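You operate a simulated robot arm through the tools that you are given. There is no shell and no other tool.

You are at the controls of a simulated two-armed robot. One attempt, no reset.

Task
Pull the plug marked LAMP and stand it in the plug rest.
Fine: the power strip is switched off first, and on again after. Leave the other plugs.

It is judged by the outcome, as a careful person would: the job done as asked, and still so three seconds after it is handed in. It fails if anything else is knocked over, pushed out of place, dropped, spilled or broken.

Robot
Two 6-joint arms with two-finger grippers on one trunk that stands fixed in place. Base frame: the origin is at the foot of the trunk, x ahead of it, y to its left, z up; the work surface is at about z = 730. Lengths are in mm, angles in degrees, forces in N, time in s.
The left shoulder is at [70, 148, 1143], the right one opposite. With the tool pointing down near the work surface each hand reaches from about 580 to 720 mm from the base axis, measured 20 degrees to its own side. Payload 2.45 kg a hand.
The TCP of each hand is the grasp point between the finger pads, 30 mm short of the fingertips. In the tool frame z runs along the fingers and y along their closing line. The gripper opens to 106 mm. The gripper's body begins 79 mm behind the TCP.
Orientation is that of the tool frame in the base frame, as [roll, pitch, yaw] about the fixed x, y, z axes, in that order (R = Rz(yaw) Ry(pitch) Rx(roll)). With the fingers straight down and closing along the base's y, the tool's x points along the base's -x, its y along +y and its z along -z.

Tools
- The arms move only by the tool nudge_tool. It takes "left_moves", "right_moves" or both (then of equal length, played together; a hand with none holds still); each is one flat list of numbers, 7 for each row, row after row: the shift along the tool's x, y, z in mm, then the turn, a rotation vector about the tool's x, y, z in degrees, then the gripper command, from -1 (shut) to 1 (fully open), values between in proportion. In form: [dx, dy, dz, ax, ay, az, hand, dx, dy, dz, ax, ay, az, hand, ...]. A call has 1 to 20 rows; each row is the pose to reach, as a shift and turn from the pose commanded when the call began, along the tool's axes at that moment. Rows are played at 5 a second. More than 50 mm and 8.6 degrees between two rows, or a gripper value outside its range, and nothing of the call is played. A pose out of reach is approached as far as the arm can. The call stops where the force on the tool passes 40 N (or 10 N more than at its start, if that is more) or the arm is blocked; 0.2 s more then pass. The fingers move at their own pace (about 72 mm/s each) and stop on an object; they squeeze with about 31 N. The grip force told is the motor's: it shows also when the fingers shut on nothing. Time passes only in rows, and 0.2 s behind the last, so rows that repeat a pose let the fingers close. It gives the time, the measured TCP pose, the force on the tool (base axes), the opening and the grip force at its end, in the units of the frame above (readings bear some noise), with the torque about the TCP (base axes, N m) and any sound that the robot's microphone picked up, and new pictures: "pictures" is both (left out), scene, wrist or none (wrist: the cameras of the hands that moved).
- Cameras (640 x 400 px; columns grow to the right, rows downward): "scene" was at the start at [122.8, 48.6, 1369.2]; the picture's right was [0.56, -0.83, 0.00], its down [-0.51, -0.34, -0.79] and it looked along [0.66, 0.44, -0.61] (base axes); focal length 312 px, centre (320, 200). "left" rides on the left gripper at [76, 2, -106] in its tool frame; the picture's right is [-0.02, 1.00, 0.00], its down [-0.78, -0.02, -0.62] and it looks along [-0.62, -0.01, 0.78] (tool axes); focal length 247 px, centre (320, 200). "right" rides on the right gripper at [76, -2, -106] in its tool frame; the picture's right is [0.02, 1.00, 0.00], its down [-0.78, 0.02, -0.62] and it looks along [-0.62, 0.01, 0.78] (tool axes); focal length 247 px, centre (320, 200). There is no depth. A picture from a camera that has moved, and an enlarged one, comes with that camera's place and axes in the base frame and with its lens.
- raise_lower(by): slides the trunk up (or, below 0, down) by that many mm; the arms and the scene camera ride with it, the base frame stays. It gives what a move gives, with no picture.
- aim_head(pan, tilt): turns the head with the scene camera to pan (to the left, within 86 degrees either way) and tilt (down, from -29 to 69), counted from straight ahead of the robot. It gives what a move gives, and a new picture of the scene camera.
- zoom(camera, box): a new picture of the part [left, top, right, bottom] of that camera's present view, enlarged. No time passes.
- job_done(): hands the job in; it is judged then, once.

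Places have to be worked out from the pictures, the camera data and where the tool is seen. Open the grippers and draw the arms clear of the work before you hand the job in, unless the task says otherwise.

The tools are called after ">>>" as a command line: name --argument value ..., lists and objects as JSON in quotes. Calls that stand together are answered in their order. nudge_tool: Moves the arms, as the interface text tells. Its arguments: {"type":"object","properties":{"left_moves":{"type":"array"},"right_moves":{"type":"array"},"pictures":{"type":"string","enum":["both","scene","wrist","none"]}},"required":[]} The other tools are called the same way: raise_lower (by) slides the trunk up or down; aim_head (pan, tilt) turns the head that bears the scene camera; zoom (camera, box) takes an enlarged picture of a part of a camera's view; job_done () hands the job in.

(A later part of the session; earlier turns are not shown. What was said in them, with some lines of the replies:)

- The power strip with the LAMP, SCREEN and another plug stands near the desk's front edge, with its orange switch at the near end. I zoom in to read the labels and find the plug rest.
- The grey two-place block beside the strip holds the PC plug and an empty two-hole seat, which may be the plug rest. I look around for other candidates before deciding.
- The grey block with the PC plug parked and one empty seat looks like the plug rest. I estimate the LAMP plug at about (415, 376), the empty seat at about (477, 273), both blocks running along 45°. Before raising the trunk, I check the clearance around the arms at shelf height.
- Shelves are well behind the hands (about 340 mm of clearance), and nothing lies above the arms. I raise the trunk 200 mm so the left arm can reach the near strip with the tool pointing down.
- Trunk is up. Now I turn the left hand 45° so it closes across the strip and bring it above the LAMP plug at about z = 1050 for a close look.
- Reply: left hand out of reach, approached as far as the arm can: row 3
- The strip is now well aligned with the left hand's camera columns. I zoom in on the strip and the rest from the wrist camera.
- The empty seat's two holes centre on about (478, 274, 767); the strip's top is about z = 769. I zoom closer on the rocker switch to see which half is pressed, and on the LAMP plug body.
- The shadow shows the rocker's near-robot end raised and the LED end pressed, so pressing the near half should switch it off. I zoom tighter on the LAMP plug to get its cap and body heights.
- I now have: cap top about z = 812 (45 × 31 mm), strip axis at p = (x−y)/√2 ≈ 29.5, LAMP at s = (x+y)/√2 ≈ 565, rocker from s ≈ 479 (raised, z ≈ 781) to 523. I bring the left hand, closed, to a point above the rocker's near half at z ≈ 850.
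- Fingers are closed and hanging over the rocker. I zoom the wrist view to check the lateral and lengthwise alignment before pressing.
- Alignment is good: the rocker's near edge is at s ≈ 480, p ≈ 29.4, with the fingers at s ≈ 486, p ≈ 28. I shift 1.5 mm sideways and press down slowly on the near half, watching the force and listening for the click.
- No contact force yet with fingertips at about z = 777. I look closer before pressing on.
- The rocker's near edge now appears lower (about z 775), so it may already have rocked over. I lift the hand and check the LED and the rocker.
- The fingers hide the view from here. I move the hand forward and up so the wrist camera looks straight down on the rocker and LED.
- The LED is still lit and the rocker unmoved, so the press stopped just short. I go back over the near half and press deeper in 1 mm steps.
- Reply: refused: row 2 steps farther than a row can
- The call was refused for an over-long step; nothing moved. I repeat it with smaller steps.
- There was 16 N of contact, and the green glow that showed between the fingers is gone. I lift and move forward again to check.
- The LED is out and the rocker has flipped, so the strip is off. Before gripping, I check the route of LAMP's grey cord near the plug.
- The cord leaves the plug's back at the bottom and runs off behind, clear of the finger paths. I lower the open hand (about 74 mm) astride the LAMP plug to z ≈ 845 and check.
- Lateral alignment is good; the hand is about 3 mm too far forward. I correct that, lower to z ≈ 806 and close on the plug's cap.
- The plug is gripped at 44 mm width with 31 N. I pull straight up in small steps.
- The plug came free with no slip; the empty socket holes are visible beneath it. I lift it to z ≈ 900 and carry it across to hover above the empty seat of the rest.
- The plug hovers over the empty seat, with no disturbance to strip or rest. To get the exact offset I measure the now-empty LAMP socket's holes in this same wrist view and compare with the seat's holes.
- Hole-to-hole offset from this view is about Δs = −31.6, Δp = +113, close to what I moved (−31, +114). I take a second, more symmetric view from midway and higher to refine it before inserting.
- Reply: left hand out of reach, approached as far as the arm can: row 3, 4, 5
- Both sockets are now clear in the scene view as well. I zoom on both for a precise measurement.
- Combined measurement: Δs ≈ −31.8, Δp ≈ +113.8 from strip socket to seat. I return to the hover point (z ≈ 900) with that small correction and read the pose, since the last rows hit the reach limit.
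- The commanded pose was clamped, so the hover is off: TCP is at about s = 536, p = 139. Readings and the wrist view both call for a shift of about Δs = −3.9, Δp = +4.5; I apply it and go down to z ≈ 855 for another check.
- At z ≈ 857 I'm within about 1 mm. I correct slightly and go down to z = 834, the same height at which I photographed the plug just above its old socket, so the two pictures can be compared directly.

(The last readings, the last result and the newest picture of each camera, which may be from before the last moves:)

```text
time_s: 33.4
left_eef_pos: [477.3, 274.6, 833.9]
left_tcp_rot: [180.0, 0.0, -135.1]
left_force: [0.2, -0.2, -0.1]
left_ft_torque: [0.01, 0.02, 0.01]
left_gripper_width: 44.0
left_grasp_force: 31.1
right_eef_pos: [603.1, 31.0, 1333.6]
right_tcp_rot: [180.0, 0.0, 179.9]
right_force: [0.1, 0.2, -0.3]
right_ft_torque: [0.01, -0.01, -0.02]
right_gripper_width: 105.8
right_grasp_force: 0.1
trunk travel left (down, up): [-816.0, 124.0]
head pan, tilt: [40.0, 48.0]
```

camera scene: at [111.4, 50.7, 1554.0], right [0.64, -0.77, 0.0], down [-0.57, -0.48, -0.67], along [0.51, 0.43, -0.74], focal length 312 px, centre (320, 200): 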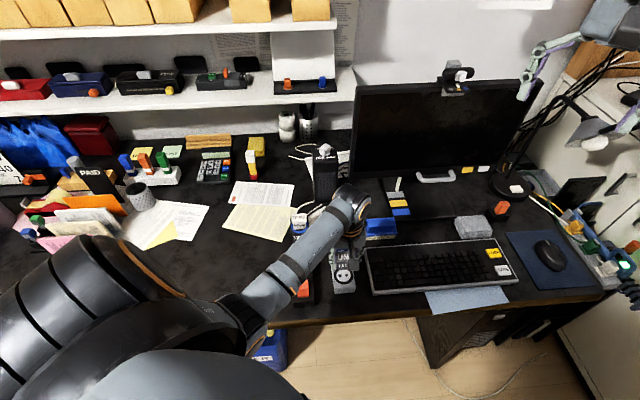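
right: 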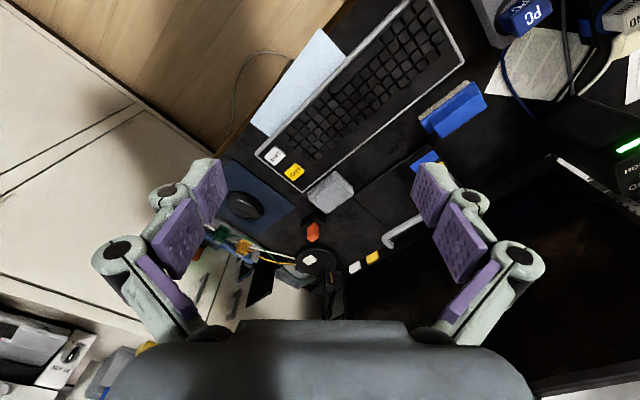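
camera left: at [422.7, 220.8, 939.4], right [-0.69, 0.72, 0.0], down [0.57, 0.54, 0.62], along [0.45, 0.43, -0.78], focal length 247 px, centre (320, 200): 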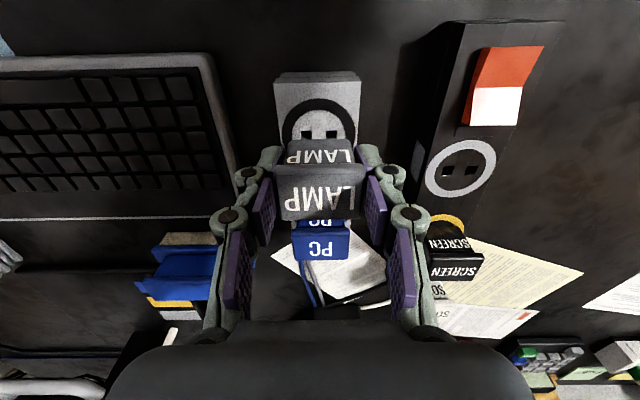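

The two pictures match to within about half a millimetre (ring 184 px wide in both, seat about 0.5 mm farther forward). I apply +0.5 mm forward and lower slowly, watching the force.

>>> nudge_tool --left_moves '[-0.5, 0, 3, 0, 0, 0, -1, -0.5, 0, 6, 0, 0, 0, -1, -0.5, 0, 9, 0, 0, 0, -1, -0.5, 0, 12, 0, 0, 0, -1, -0.5, 0, 14, 0, 0, 0, -1, -0.5, 0, 16, 0, 0, 0, -1]' --pictures "wrist"

>>> zoom --camera "left" --box '[240, 80, 400, 240]'

>>> zoom --camera "scene" --box '[310, 230, 380, 300]'

```text
time_s: 34.8
left_eef_pos: [476.5, 275.4, 816.6]
left_tcp_rot: [179.9, -0.1, -134.9]
left_force: [-0.7, -0.4, -0.3]
left_ft_torque: [-0.04, 0.04, 0.01]
left_gripper_width: 44.5
left_grasp_force: 31.1
right_eef_pos: [601.9, 30.4, 1334.1]
right_tcp_rot: [180.0, 0.1, 179.9]
right_force: [0.1, 0.2, -0.3]
right_ft_torque: [-0.03, 0.01, 0.03]
right_gripper_width: 106.0
right_grasp_force: 0.0
trunk travel left (down, up): [-816.0, 124.0]
head pan, tilt: [40.0, 48.0]
camera left: at [422.6, 222.1, 921.7], right [-0.69, 0.72, 0.0], down [0.57, 0.54, 0.62], along [0.45, 0.43, -0.78], focal length 247 px, centre (320, 200)
```

left: 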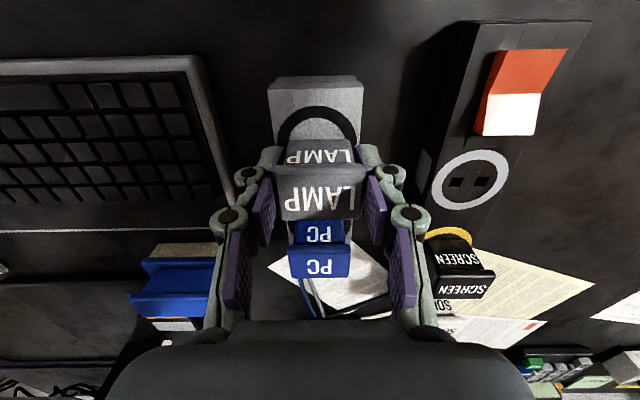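

```text
2.50 times, centred on (320, 160) of left
camera zoom: at [422.6, 222.1, 921.7], right [-0.69, 0.72, 0.0], down [0.57, 0.54, 0.62], along [0.45, 0.43, -0.78], focal length 617 px, centre (320, 300)
```

zoom: 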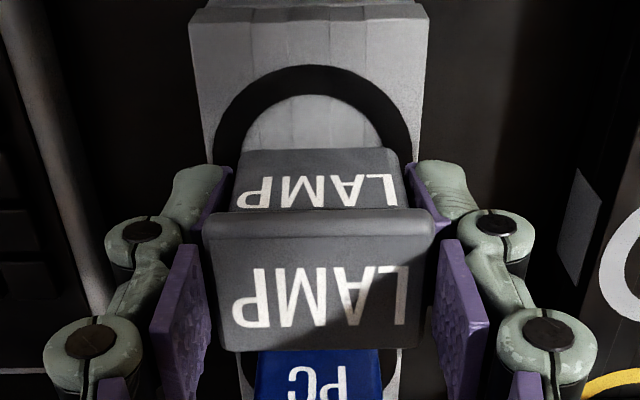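

```text
5.71 times, centred on (345, 265) of scene
camera zoom: at [111.4, 50.9, 1554.0], right [0.64, -0.77, 0.0], down [-0.57, -0.48, -0.67], along [0.51, 0.43, -0.74], focal length 1780 px, centre (177, -171)
```

zoom: 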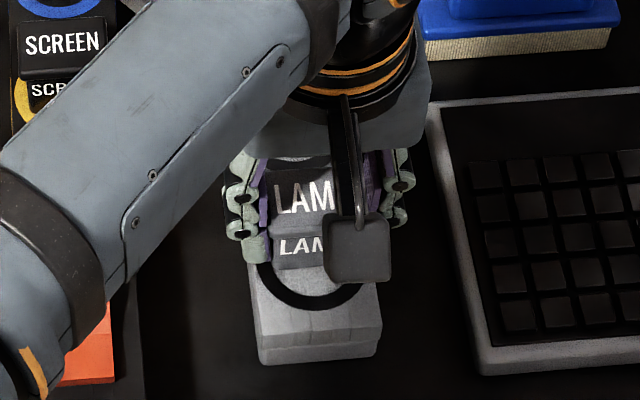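

No contact force at z ≈ 817, with about 12 mm to go. I continue down in small steps.

>>> nudge_tool --left_moves '[0, 0, 2, 0, 0, 0, -1, 0, 0, 4, 0, 0, 0, -1, 0, 0, 6, 0, 0, 0, -1, 0, 0, 8, 0, 0, 0, -1, 0, 0, 9, 0, 0, 0, -1, 0, 0, 10, 0, 0, 0, -1]' --pictures "wrist"

>>> zoom --camera "left" --box '[240, 80, 400, 240]'

>>> zoom --camera "scene" --box '[310, 230, 380, 300]'

```text
time_s: 36.2
left_eef_pos: [477.3, 274.7, 806.7]
left_tcp_rot: [180.0, 0.0, -135.1]
left_force: [-3.1, -3.9, 1.4]
left_ft_torque: [-0.14, 0.13, 0.01]
left_gripper_width: 44.0
left_grasp_force: 30.7
right_eef_pos: [601.4, 30.1, 1335.4]
right_tcp_rot: [179.9, 0.0, 179.9]
right_force: [-0.3, -1.1, 0.4]
right_ft_torque: [0.0, -0.02, -0.02]
right_gripper_width: 106.1
right_grasp_force: 0.1
trunk travel left (down, up): [-816.0, 124.0]
head pan, tilt: [40.0, 48.0]
camera left: at [422.5, 221.7, 912.0], right [-0.69, 0.72, 0.0], down [0.57, 0.54, 0.62], along [0.45, 0.43, -0.78], focal length 247 px, centre (320, 200)
```

left: 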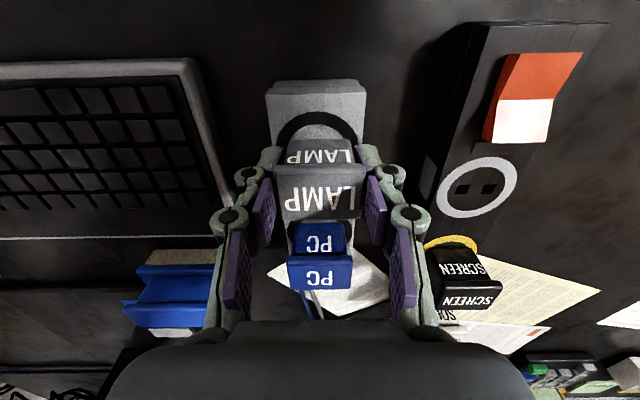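

```text
2.50 times, centred on (320, 160) of left
camera zoom: at [422.5, 221.7, 912.0], right [-0.69, 0.72, 0.0], down [0.57, 0.54, 0.62], along [0.45, 0.43, -0.78], focal length 617 px, centre (320, 300)
```

zoom: 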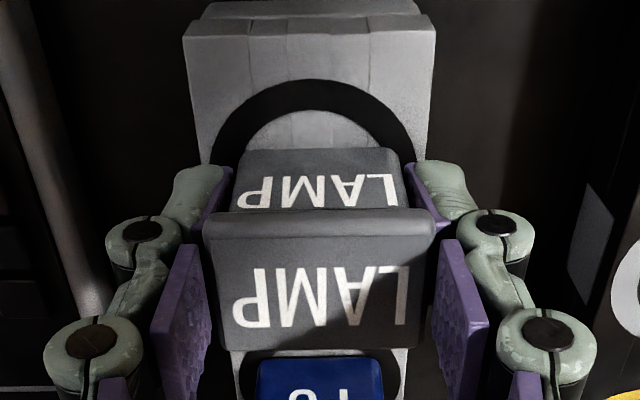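

```text
5.71 times, centred on (345, 265) of scene
camera zoom: at [110.5, 49.9, 1554.1], right [0.64, -0.77, 0.0], down [-0.57, -0.48, -0.67], along [0.51, 0.43, -0.74], focal length 1780 px, centre (177, -171)
```

zoom: 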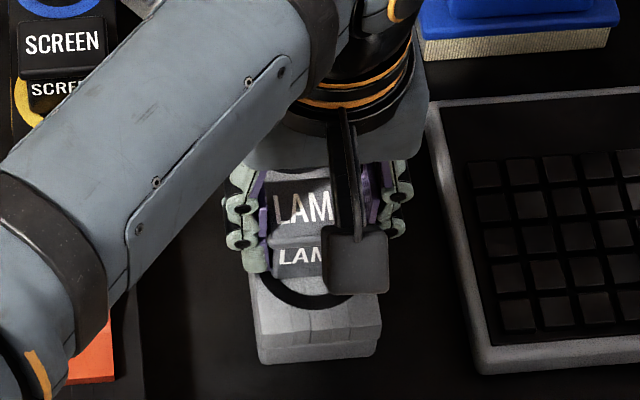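

A lateral force of about 5 N toward −s shows the prongs are inside the holes and touching a wall. I ease back 0.5 mm and finish lowering to the seat.

>>> nudge_tool --left_moves '[0.5, 0, 0.5, 0, 0, 0, -1, 0.6, 0, 1, 0, 0, 0, -1, 0.6, 0, 2, 0, 0, 0, -1, 0.6, 0, 2.5, 0, 0, 0, -1, 0.6, 0, 3, 0, 0, 0, -1]' --pictures "wrist"

>>> zoom --camera "left" --box '[240, 80, 400, 240]'

```text
time_s: 37.4
left_eef_pos: [477.7, 273.0, 804.2]
left_tcp_rot: [180.0, -0.1, -135.0]
left_force: [-0.4, -0.5, -0.5]
left_ft_torque: [0.03, -0.02, 0.05]
left_gripper_width: 43.9
left_grasp_force: 30.8
right_eef_pos: [603.4, 31.9, 1334.1]
right_tcp_rot: [-179.9, 0.0, 179.9]
right_force: [0.0, -0.8, 1.0]
right_ft_torque: [0.01, 0.01, -0.01]
right_gripper_width: 106.2
right_grasp_force: 0.0
trunk travel left (down, up): [-816.0, 124.0]
head pan, tilt: [40.0, 48.0]
camera left: at [423.0, 220.8, 910.2], right [-0.69, 0.72, 0.0], down [0.57, 0.54, 0.62], along [0.45, 0.43, -0.78], focal length 247 px, centre (320, 200)
```

left: 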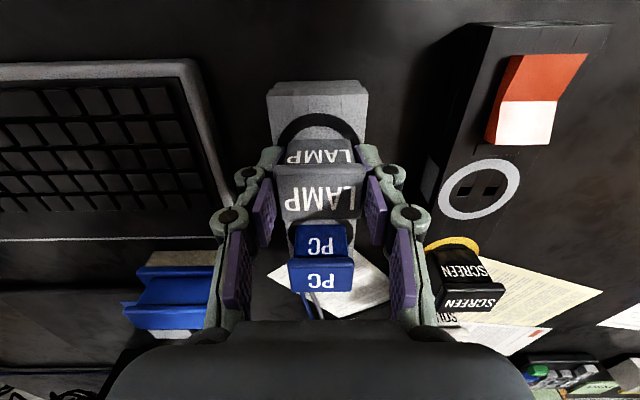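

```text
2.50 times, centred on (320, 160) of left
camera zoom: at [423.0, 220.8, 910.2], right [-0.69, 0.72, 0.0], down [0.57, 0.54, 0.62], along [0.45, 0.43, -0.78], focal length 617 px, centre (320, 300)
```

zoom: 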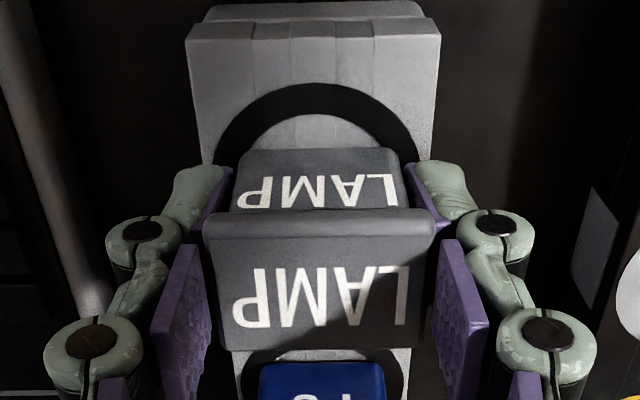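

Lateral force is gone and the plug moves freely, but comparing with the strip picture it may still stand about 2 mm proud. I lower further in half-millimetre steps until it bottoms.

>>> nudge_tool --left_moves '[0, 0, 0.5, 0, 0, 0, -1, 0, 0, 1, 0, 0, 0, -1, 0, 0, 1.5, 0, 0, 0, -1, 0, 0, 2, 0, 0, 0, -1]' --pictures "wrist"

>>> zoom --camera "left" --box '[240, 80, 400, 240]'

>>> zoom --camera "scene" --box '[320, 240, 370, 290]'

```text
time_s: 38.4
left_eef_pos: [478.0, 273.0, 804.1]
left_tcp_rot: [-179.8, 0.4, -135.1]
left_force: [0.8, 1.2, 17.2]
left_ft_torque: [0.17, 0.17, -0.04]
left_gripper_width: 43.9
left_grasp_force: 31.2
right_eef_pos: [601.4, 29.1, 1335.0]
right_tcp_rot: [179.9, 0.1, 179.8]
right_force: [-0.1, 0.6, -0.2]
right_ft_torque: [0.02, 0.0, 0.03]
right_gripper_width: 105.6
right_grasp_force: 0.0
trunk travel left (down, up): [-816.0, 124.0]
head pan, tilt: [40.0, 48.0]
camera left: at [422.3, 220.4, 909.2], right [-0.69, 0.72, 0.0], down [0.56, 0.54, 0.62], along [0.45, 0.43, -0.78], focal length 247 px, centre (320, 200)
```

left: 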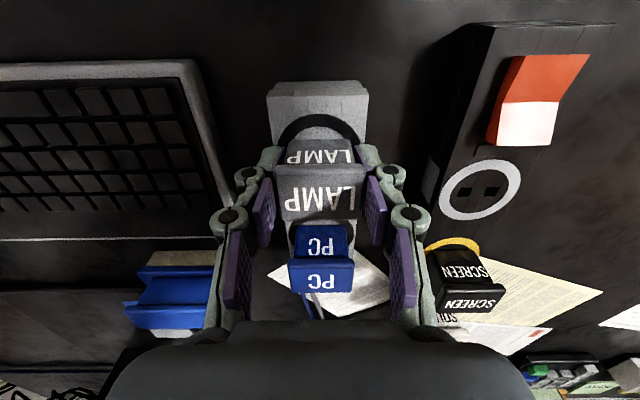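

```text
2.50 times, centred on (320, 160) of left
camera zoom: at [422.3, 220.4, 909.2], right [-0.69, 0.72, 0.0], down [0.56, 0.54, 0.62], along [0.45, 0.43, -0.78], focal length 617 px, centre (320, 300)
```

zoom: 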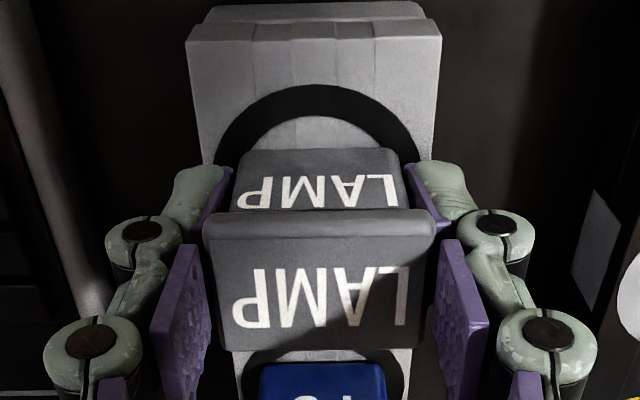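

```text
8.00 times, centred on (345, 265) of scene
camera zoom: at [109.1, 49.6, 1554.4], right [0.64, -0.77, 0.0], down [-0.57, -0.48, -0.67], along [0.51, 0.43, -0.74], focal length 2492 px, centre (120, -320)
```

zoom: 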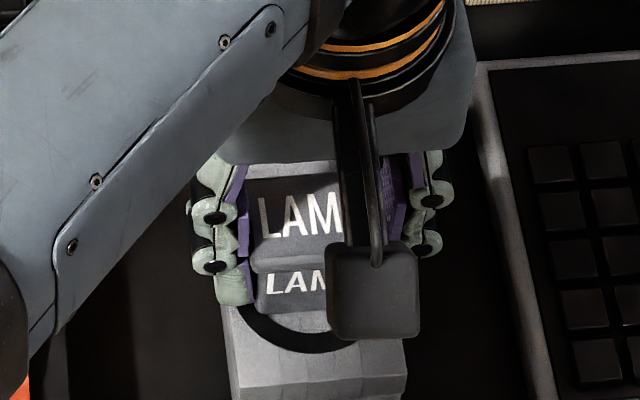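

It bottomed out at z ≈ 804 with 17 N, the same height as in the strip, so the plug is seated. I relieve the push, open the fingers gently to about 62 mm, and rise clear.

>>> nudge_tool --left_moves '[0, 0, -1.8, 0, 0, 0, -1, 0, 0, -1.8, 0, 0, 0, 0, 0, 0, -1.8, 0, 0, 0, 0.17, 0, 0, -1.8, 0, 0, 0, 0.17]' --pictures "wrist"

>>> zoom --camera "left" --box '[240, 80, 400, 240]'

```text
time_s: 39.4
left_eef_pos: [477.2, 274.1, 803.0]
left_tcp_rot: [-179.9, -0.1, -135.1]
left_force: [-0.5, -0.2, 0.2]
left_ft_torque: [0.0, 0.0, 0.0]
left_gripper_width: 62.0
left_grasp_force: 0.1
right_eef_pos: [602.0, 31.9, 1333.1]
right_tcp_rot: [180.0, 0.0, 180.0]
right_force: [-0.2, -0.7, 0.4]
right_ft_torque: [-0.01, -0.02, -0.03]
right_gripper_width: 106.1
right_grasp_force: 0.0
trunk travel left (down, up): [-816.0, 124.0]
head pan, tilt: [40.0, 48.0]
camera left: at [422.2, 221.4, 909.3], right [-0.69, 0.72, 0.0], down [0.57, 0.54, 0.62], along [0.45, 0.43, -0.78], focal length 247 px, centre (320, 200)
```

left: 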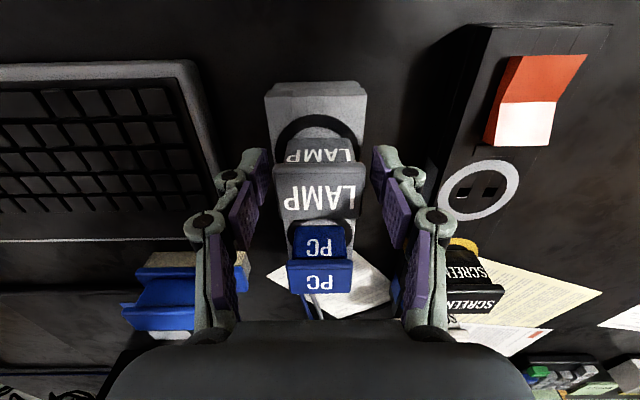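

```text
2.50 times, centred on (320, 160) of left
camera zoom: at [422.2, 221.4, 909.3], right [-0.69, 0.72, 0.0], down [0.57, 0.54, 0.62], along [0.45, 0.43, -0.78], focal length 617 px, centre (320, 300)
```

zoom: 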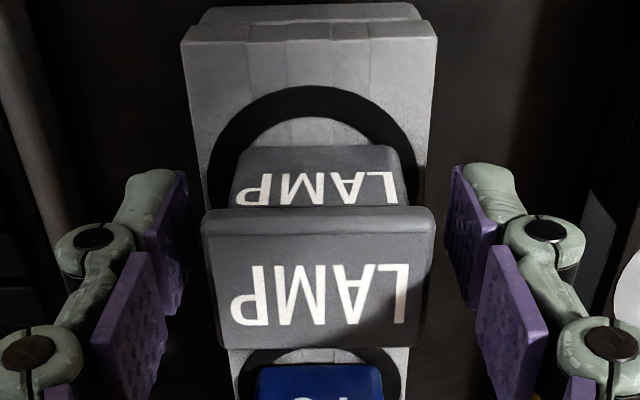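

The fingers are clear and the plug stands straight. I rise straight up and then look at it from above.

>>> nudge_tool --left_moves '[0, 0, -20, 0, 0, 0, 0.17, 0, 0, -50, 0, 0, 0, 0.17, 0, 0, -90, 0, 0, 0, 0.17, 0, 0, -125, 0, 0, 0, 0.17]' --pictures "both"

>>> zoom --camera "left" --box '[250, 50, 390, 190]'

>>> zoom --camera "scene" --box '[280, 220, 370, 310]'

```text
time_s: 40.4
left_eef_pos: [477.8, 275.0, 926.3]
left_tcp_rot: [179.9, 0.0, -135.0]
left_force: [-0.2, 0.3, -0.4]
left_ft_torque: [0.01, 0.0, 0.03]
left_gripper_width: 62.3
left_grasp_force: 0.1
right_eef_pos: [602.3, 30.2, 1333.8]
right_tcp_rot: [180.0, 0.0, 179.9]
right_force: [-0.2, -0.7, 0.3]
right_ft_torque: [-0.02, -0.01, -0.03]
right_gripper_width: 106.0
right_grasp_force: 0.0
trunk travel left (down, up): [-816.0, 124.0]
head pan, tilt: [40.0, 48.0]
camera scene: at [111.1, 50.7, 1554.0], right [0.64, -0.77, 0.0], down [-0.57, -0.48, -0.67], along [0.51, 0.43, -0.74], focal length 312 px, centre (320, 200)
camera left: at [422.3, 221.1, 1032.3], right [-0.69, 0.72, 0.0], down [0.57, 0.54, 0.62], along [0.45, 0.43, -0.78], focal length 247 px, centre (320, 200)
```

scene: 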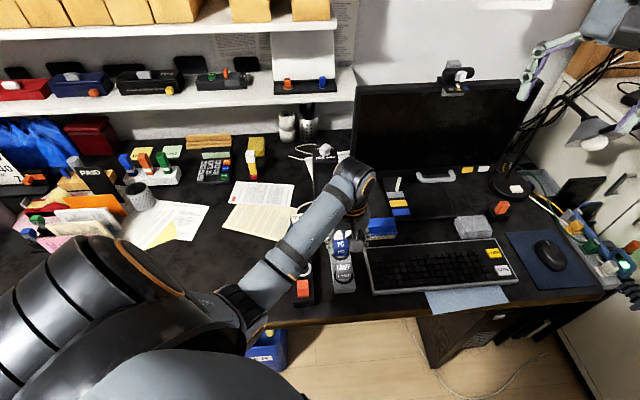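
left: 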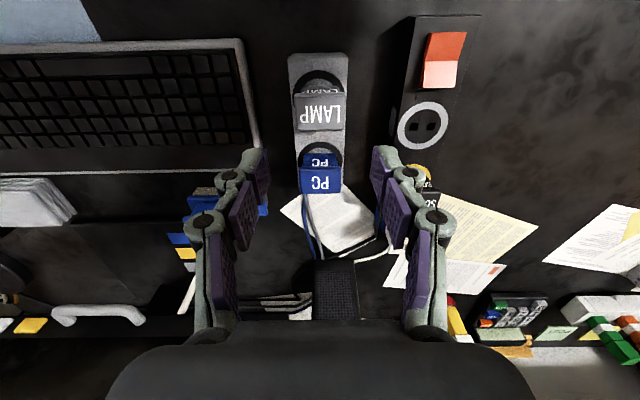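

```text
2.86 times, centred on (320, 120) of left
camera zoom: at [422.3, 221.1, 1032.3], right [-0.69, 0.72, 0.0], down [0.57, 0.54, 0.62], along [0.45, 0.43, -0.78], focal length 706 px, centre (320, 429)
```

zoom: 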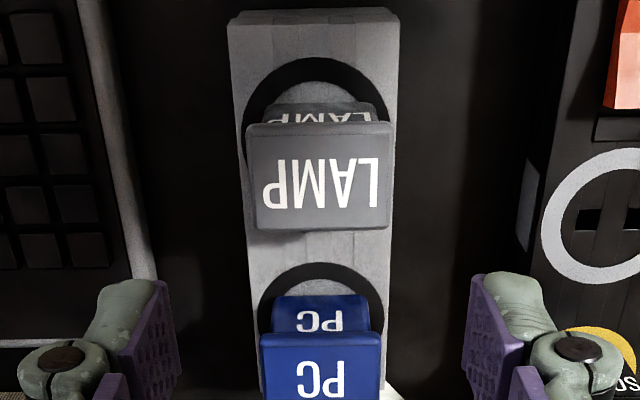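

```text
4.44 times, centred on (325, 265) of scene
camera zoom: at [111.1, 50.7, 1554.0], right [0.64, -0.77, 0.0], down [-0.57, -0.48, -0.67], along [0.51, 0.43, -0.74], focal length 1384 px, centre (298, -89)
```

zoom: 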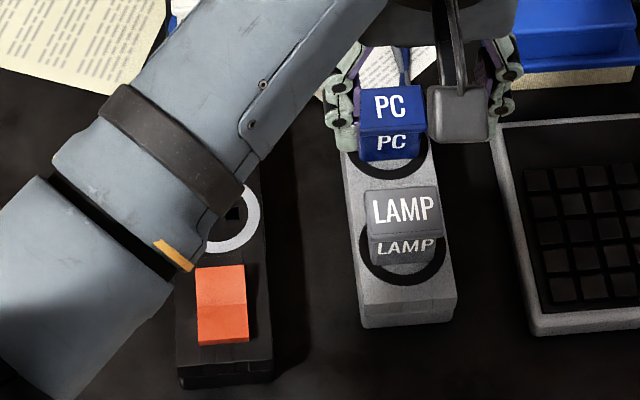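

LAMP stands in the rest just like PC, level and fully seated. Now I close the fingers and move over the rocker's LED-side half (s ≈ 516, p ≈ 29.5) to switch the strip on again.

>>> nudge_tool --left_moves '[4, 28, 0, 0, 0, 0, -0.5, 8, 57, 0, 0, 0, 0, -1, 12, 86, 0, 0, 0, 0, -1, 16, 114, 0, 0, 0, 0, -1, 16, 114, 35, 0, 0, 0, -1, 16, 114, 70, 0, 0, 0, -1, 16, 114, 70, 0, 0, 0, -1]' --pictures "wrist"

>>> zoom --camera "left" --box '[260, 50, 380, 170]'

>>> nudge_tool --left_moves '[0, 0, 0, 0, 0, 0, -1]' --pictures "none"

```text
time_s: 42.0
left_eef_pos: [385.1, 344.9, 858.5]
left_tcp_rot: [-179.9, 0.0, -135.0]
left_force: [0.0, 0.1, -0.1]
left_ft_torque: [0.02, -0.03, 0.01]
left_gripper_width: 0.2
left_grasp_force: 28.8
right_eef_pos: [601.0, 31.3, 1334.2]
right_tcp_rot: [-179.9, 0.0, 180.0]
right_force: [-0.4, 1.2, -0.6]
right_ft_torque: [-0.03, 0.01, 0.0]
right_gripper_width: 106.0
right_grasp_force: 0.1
trunk travel left (down, up): [-816.0, 124.0]
head pan, tilt: [40.0, 48.0]
camera left: at [330.0, 291.1, 963.5], right [-0.69, 0.72, 0.0], down [0.57, 0.54, 0.62], along [0.45, 0.43, -0.78], focal length 247 px, centre (320, 200)
```

left: 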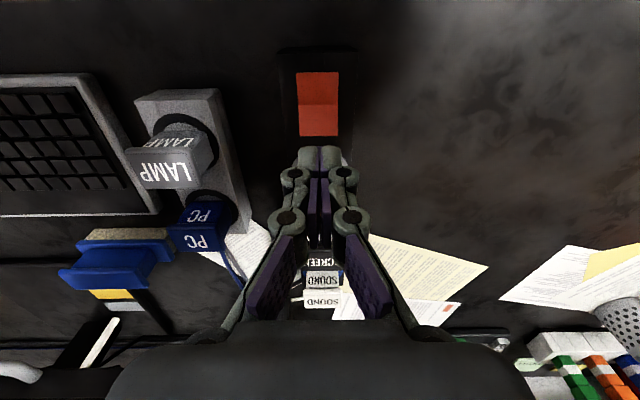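

```text
3.33 times, centred on (320, 110) of left
camera zoom: at [330.0, 291.1, 963.5], right [-0.69, 0.72, 0.0], down [0.57, 0.54, 0.62], along [0.45, 0.43, -0.78], focal length 823 px, centre (320, 500)
```

zoom: 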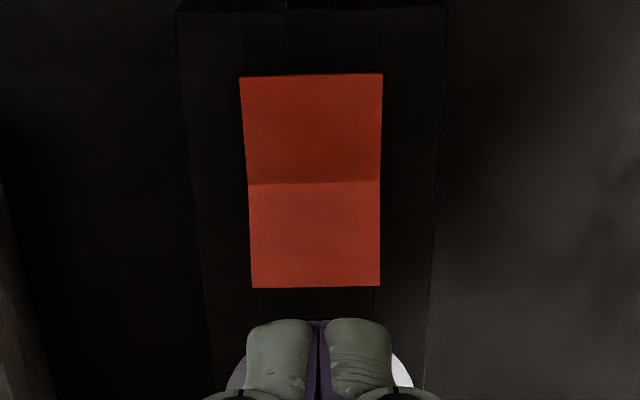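

```text
time_s: 42.4
left_eef_pos: [385.4, 344.0, 858.2]
left_tcp_rot: [-180.0, 0.0, -135.0]
left_force: [1.3, -0.4, 0.4]
left_ft_torque: [-0.03, -0.01, 0.02]
left_gripper_width: 0.2
left_grasp_force: 28.6
right_eef_pos: [602.2, 31.5, 1333.9]
right_tcp_rot: [179.9, 0.0, 179.9]
right_force: [-0.2, 0.9, 0.9]
right_ft_torque: [-0.01, 0.02, 0.0]
right_gripper_width: 106.2
right_grasp_force: 0.1
trunk travel left (down, up): [-816.0, 124.0]
head pan, tilt: [40.0, 48.0]
```

Hand is at s = 516, p ≈ 28.9; the raised far edge of the rocker is at s ≈ 520. I shift slightly and press the LED-side half down to the same depth as before.

>>> nudge_tool --left_moves '[1.5, -0.5, 20, 0, 0, 0, -1, 1.5, -0.5, 38, 0, 0, 0, -1, 1.5, -0.5, 46, 0, 0, 0, -1, 1.5, -0.5, 49, 0, 0, 0, -1, 1.5, -0.5, 51, 0, 0, 0, -1, 1.5, -0.5, 52, 0, 0, 0, -1, 1.5, -0.5, 53, 0, 0, 0, -1, 1.5, -0.5, 54, 0, 0, 0, -1, 1.5, -0.5, 55, 0, 0, 0, -1, 1.5, -0.5, 56, 0, 0, 0, -1]' --pictures "wrist"

>>> zoom --camera "left" --box '[260, 50, 380, 170]'

```text
time_s: 44.6
left_eef_pos: [384.1, 343.2, 803.7]
left_tcp_rot: [180.0, 0.0, -135.0]
left_force: [-1.1, 0.1, 6.4]
left_ft_torque: [0.06, -0.04, 0.01]
left_gripper_width: 6.0
left_grasp_force: 28.5
right_eef_pos: [601.2, 30.7, 1334.0]
right_tcp_rot: [179.9, 0.0, 179.9]
right_force: [-0.8, -1.2, 0.3]
right_ft_torque: [0.0, 0.02, 0.02]
right_gripper_width: 105.6
right_grasp_force: 0.0
trunk travel left (down, up): [-816.0, 124.0]
head pan, tilt: [40.0, 48.0]
camera left: at [329.5, 289.3, 908.5], right [-0.69, 0.72, 0.0], down [0.56, 0.54, 0.62], along [0.45, 0.43, -0.78], focal length 247 px, centre (320, 200)
```

left: 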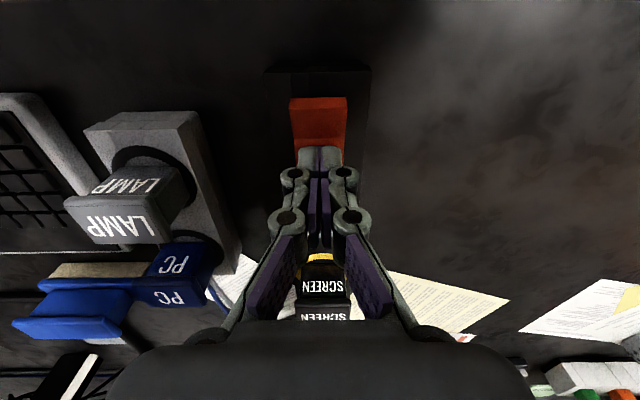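

```text
3.33 times, centred on (320, 110) of left
camera zoom: at [329.5, 289.3, 908.5], right [-0.69, 0.72, 0.0], down [0.56, 0.54, 0.62], along [0.45, 0.43, -0.78], focal length 823 px, centre (320, 500)
```

zoom: 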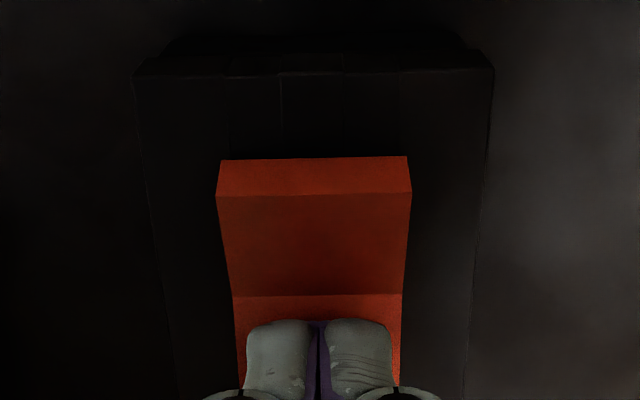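

The near end of the rocker has risen again, so it has flipped. I press one more millimetre to be sure, then lift and move forward to see the LED.

>>> nudge_tool --left_moves '[0, 0, 1, 0, 0, 0, -1, 0, 0, 1, 0, 0, 0, -1, 0, 0, -15, 0, 0, 0, -1, 0, 0, -50, 0, 0, 0, -1, -12, 0, -90, 0, 0, 0, -1, -24, 0, -130, 0, 0, 0, -1, -36, 0, -165, 0, 0, 0, -0.5, -48, 0, -195, 0, 0, 0, 0]' --pictures "both"

>>> zoom --camera "left" --box '[200, 0, 360, 100]'

>>> zoom --camera "scene" --box '[270, 210, 380, 320]'

```text
time_s: 46.4
left_eef_pos: [418.4, 374.4, 997.6]
left_tcp_rot: [-179.9, -0.1, -135.0]
left_force: [0.1, -0.1, 0.3]
left_ft_torque: [0.0, -0.01, -0.02]
left_gripper_width: 53.0
left_grasp_force: 0.1
right_eef_pos: [603.4, 32.1, 1333.6]
right_tcp_rot: [179.9, 0.0, 179.9]
right_force: [0.1, 1.0, 0.3]
right_ft_torque: [-0.03, -0.02, -0.03]
right_gripper_width: 105.9
right_grasp_force: 0.1
trunk travel left (down, up): [-816.0, 124.0]
head pan, tilt: [40.0, 48.0]
camera scene: at [111.8, 51.1, 1553.9], right [0.64, -0.77, 0.0], down [-0.57, -0.48, -0.67], along [0.51, 0.43, -0.74], focal length 312 px, centre (320, 200)
camera left: at [363.4, 322.6, 1104.2], right [-0.69, 0.72, 0.0], down [0.57, 0.54, 0.62], along [0.45, 0.43, -0.78], focal length 247 px, centre (320, 200)
```

scene: 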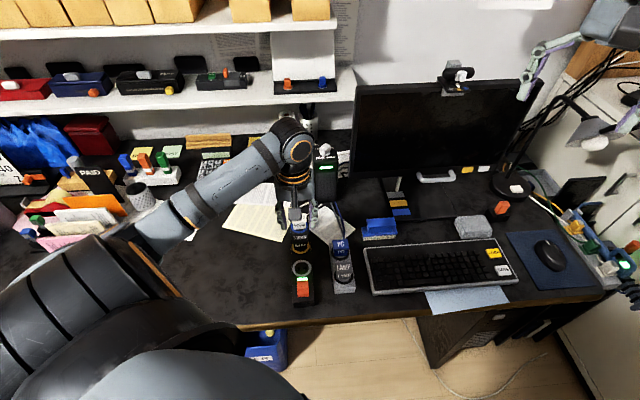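
left: 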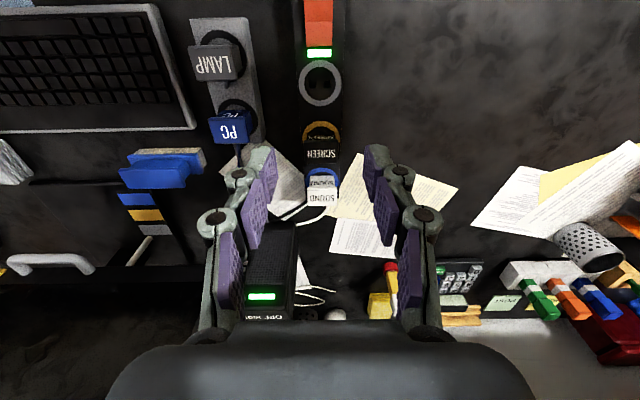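

```text
4.00 times, centred on (280, 50) of left
camera zoom: at [363.4, 322.6, 1104.2], right [-0.69, 0.72, 0.0], down [0.57, 0.54, 0.62], along [0.45, 0.43, -0.78], focal length 988 px, centre (480, 800)
```

zoom: 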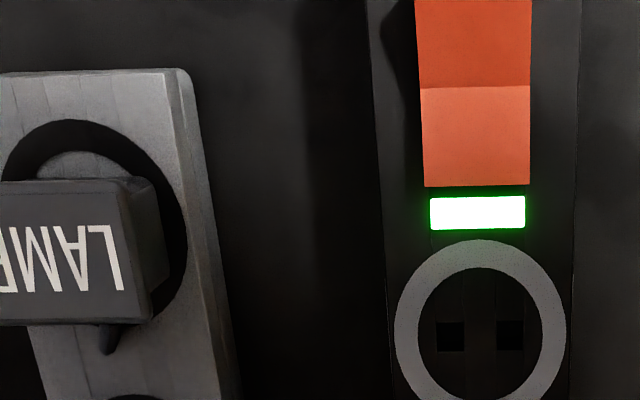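

```text
3.64 times, centred on (325, 265) of scene
camera zoom: at [111.8, 51.1, 1553.9], right [0.64, -0.77, 0.0], down [-0.57, -0.48, -0.67], along [0.51, 0.43, -0.74], focal length 1133 px, centre (302, -36)
```

zoom: 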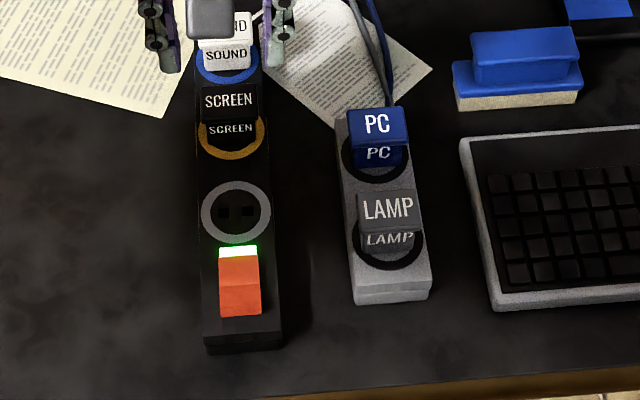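

The LED is lit again, the rocker is back in its on position, LAMP stands in the rest, and the other plugs are untouched. I open the gripper and withdraw the left arm upward toward its starting pose.

>>> nudge_tool --left_moves '[0, 0, -30, 0, 0, 0, 0.5, -6, 9, -60, 0, 0, 5.6, 1, -13, 18, -94, 0, 0, 11.2, 1, -19, 27, -128, 0, 0, 16.9, 1, -25, 36, -160, 0, 0, 22.5, 1, -32, 45, -190, 0, 0, 28.1, 1, -38, 54, -220, 0, 0, 33.8, 1, -44, 63, -245, 0, 0, 39.4, 1, -51, 72, -270, 0, 0, 45, 1]' --pictures "both"

>>> zoom --camera "scene" --box '[250, 190, 390, 320]'

```text
time_s: 48.4
left_eef_pos: [392.6, 465.0, 1263.7]
left_tcp_rot: [-180.0, 0.3, 179.9]
left_force: [0.0, -0.6, -0.1]
left_ft_torque: [0.0, 0.0, 0.02]
left_gripper_width: 106.0
left_grasp_force: 0.1
left hand out of reach, approached as far as the arm can: row 8, 9
right_eef_pos: [601.2, 30.6, 1334.6]
right_tcp_rot: [-180.0, 0.1, 180.0]
right_force: [-0.2, 0.0, -0.4]
right_ft_torque: [0.0, 0.0, 0.05]
right_gripper_width: 106.0
right_grasp_force: 0.2
trunk travel left (down, up): [-816.0, 124.0]
head pan, tilt: [40.0, 48.0]
camera scene: at [109.9, 51.0, 1554.1], right [0.64, -0.77, 0.0], down [-0.57, -0.48, -0.67], along [0.51, 0.43, -0.74], focal length 312 px, centre (320, 200)
camera left: at [315.0, 466.3, 1369.1], right [0.02, 1.0, 0.0], down [0.78, -0.02, 0.62], along [0.62, -0.02, -0.78], focal length 247 px, centre (320, 200)
```

scene: 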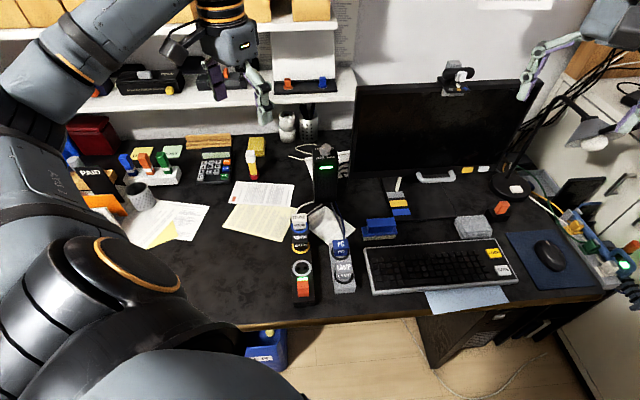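
left: 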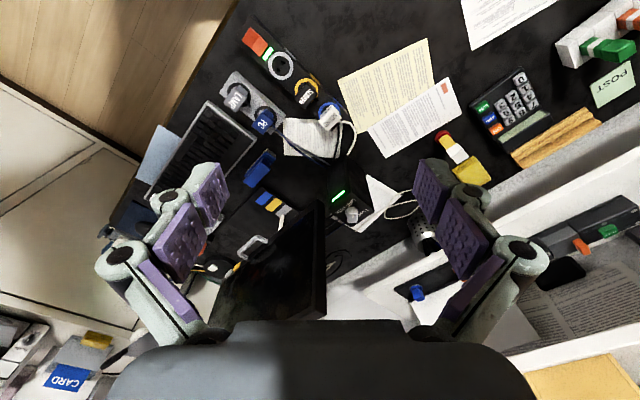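

```text
3.08 times, centred on (320, 255) of scene
camera zoom: at [109.9, 51.0, 1554.1], right [0.64, -0.77, 0.0], down [-0.57, -0.48, -0.67], along [0.51, 0.43, -0.74], focal length 958 px, centre (320, 31)
```

zoom: 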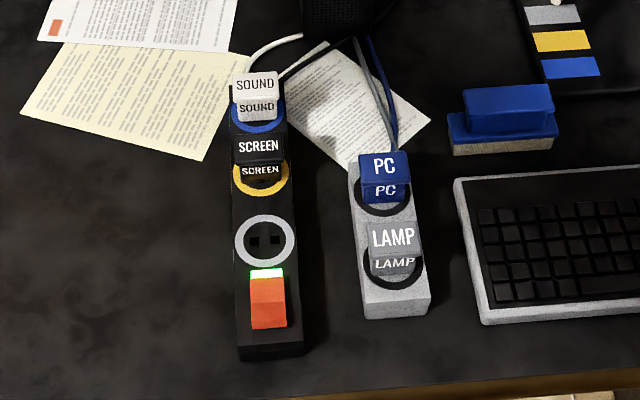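

Everything is in place: LAMP stands in the rest beside PC, SCREEN and SOUND are still in the strip, the strip's LED is lit, and both arms are clear with grippers open. I hand the job in.

>>> job_done

```text
The job is handed in.
```

The LAMP plug is out of the power strip and standing in the plug rest, next to the PC plug.

- **Switching:** I switched the strip off before pulling the plug and on again afterwards. Its green light went out and came back on.
- **Other plugs:** SCREEN and SOUND are still in the strip and PC is still in the rest, all where they were.
- **Choice of rest:** nothing in view was labelled as the plug rest. I took it to be the grey two-place block that already held PC and had one empty seat.
- **Surroundings:** nothing else looked disturbed in the final pictures. Both grippers are open and the arms are clear of the desk. The trunk is still raised 200 mm from where it started.
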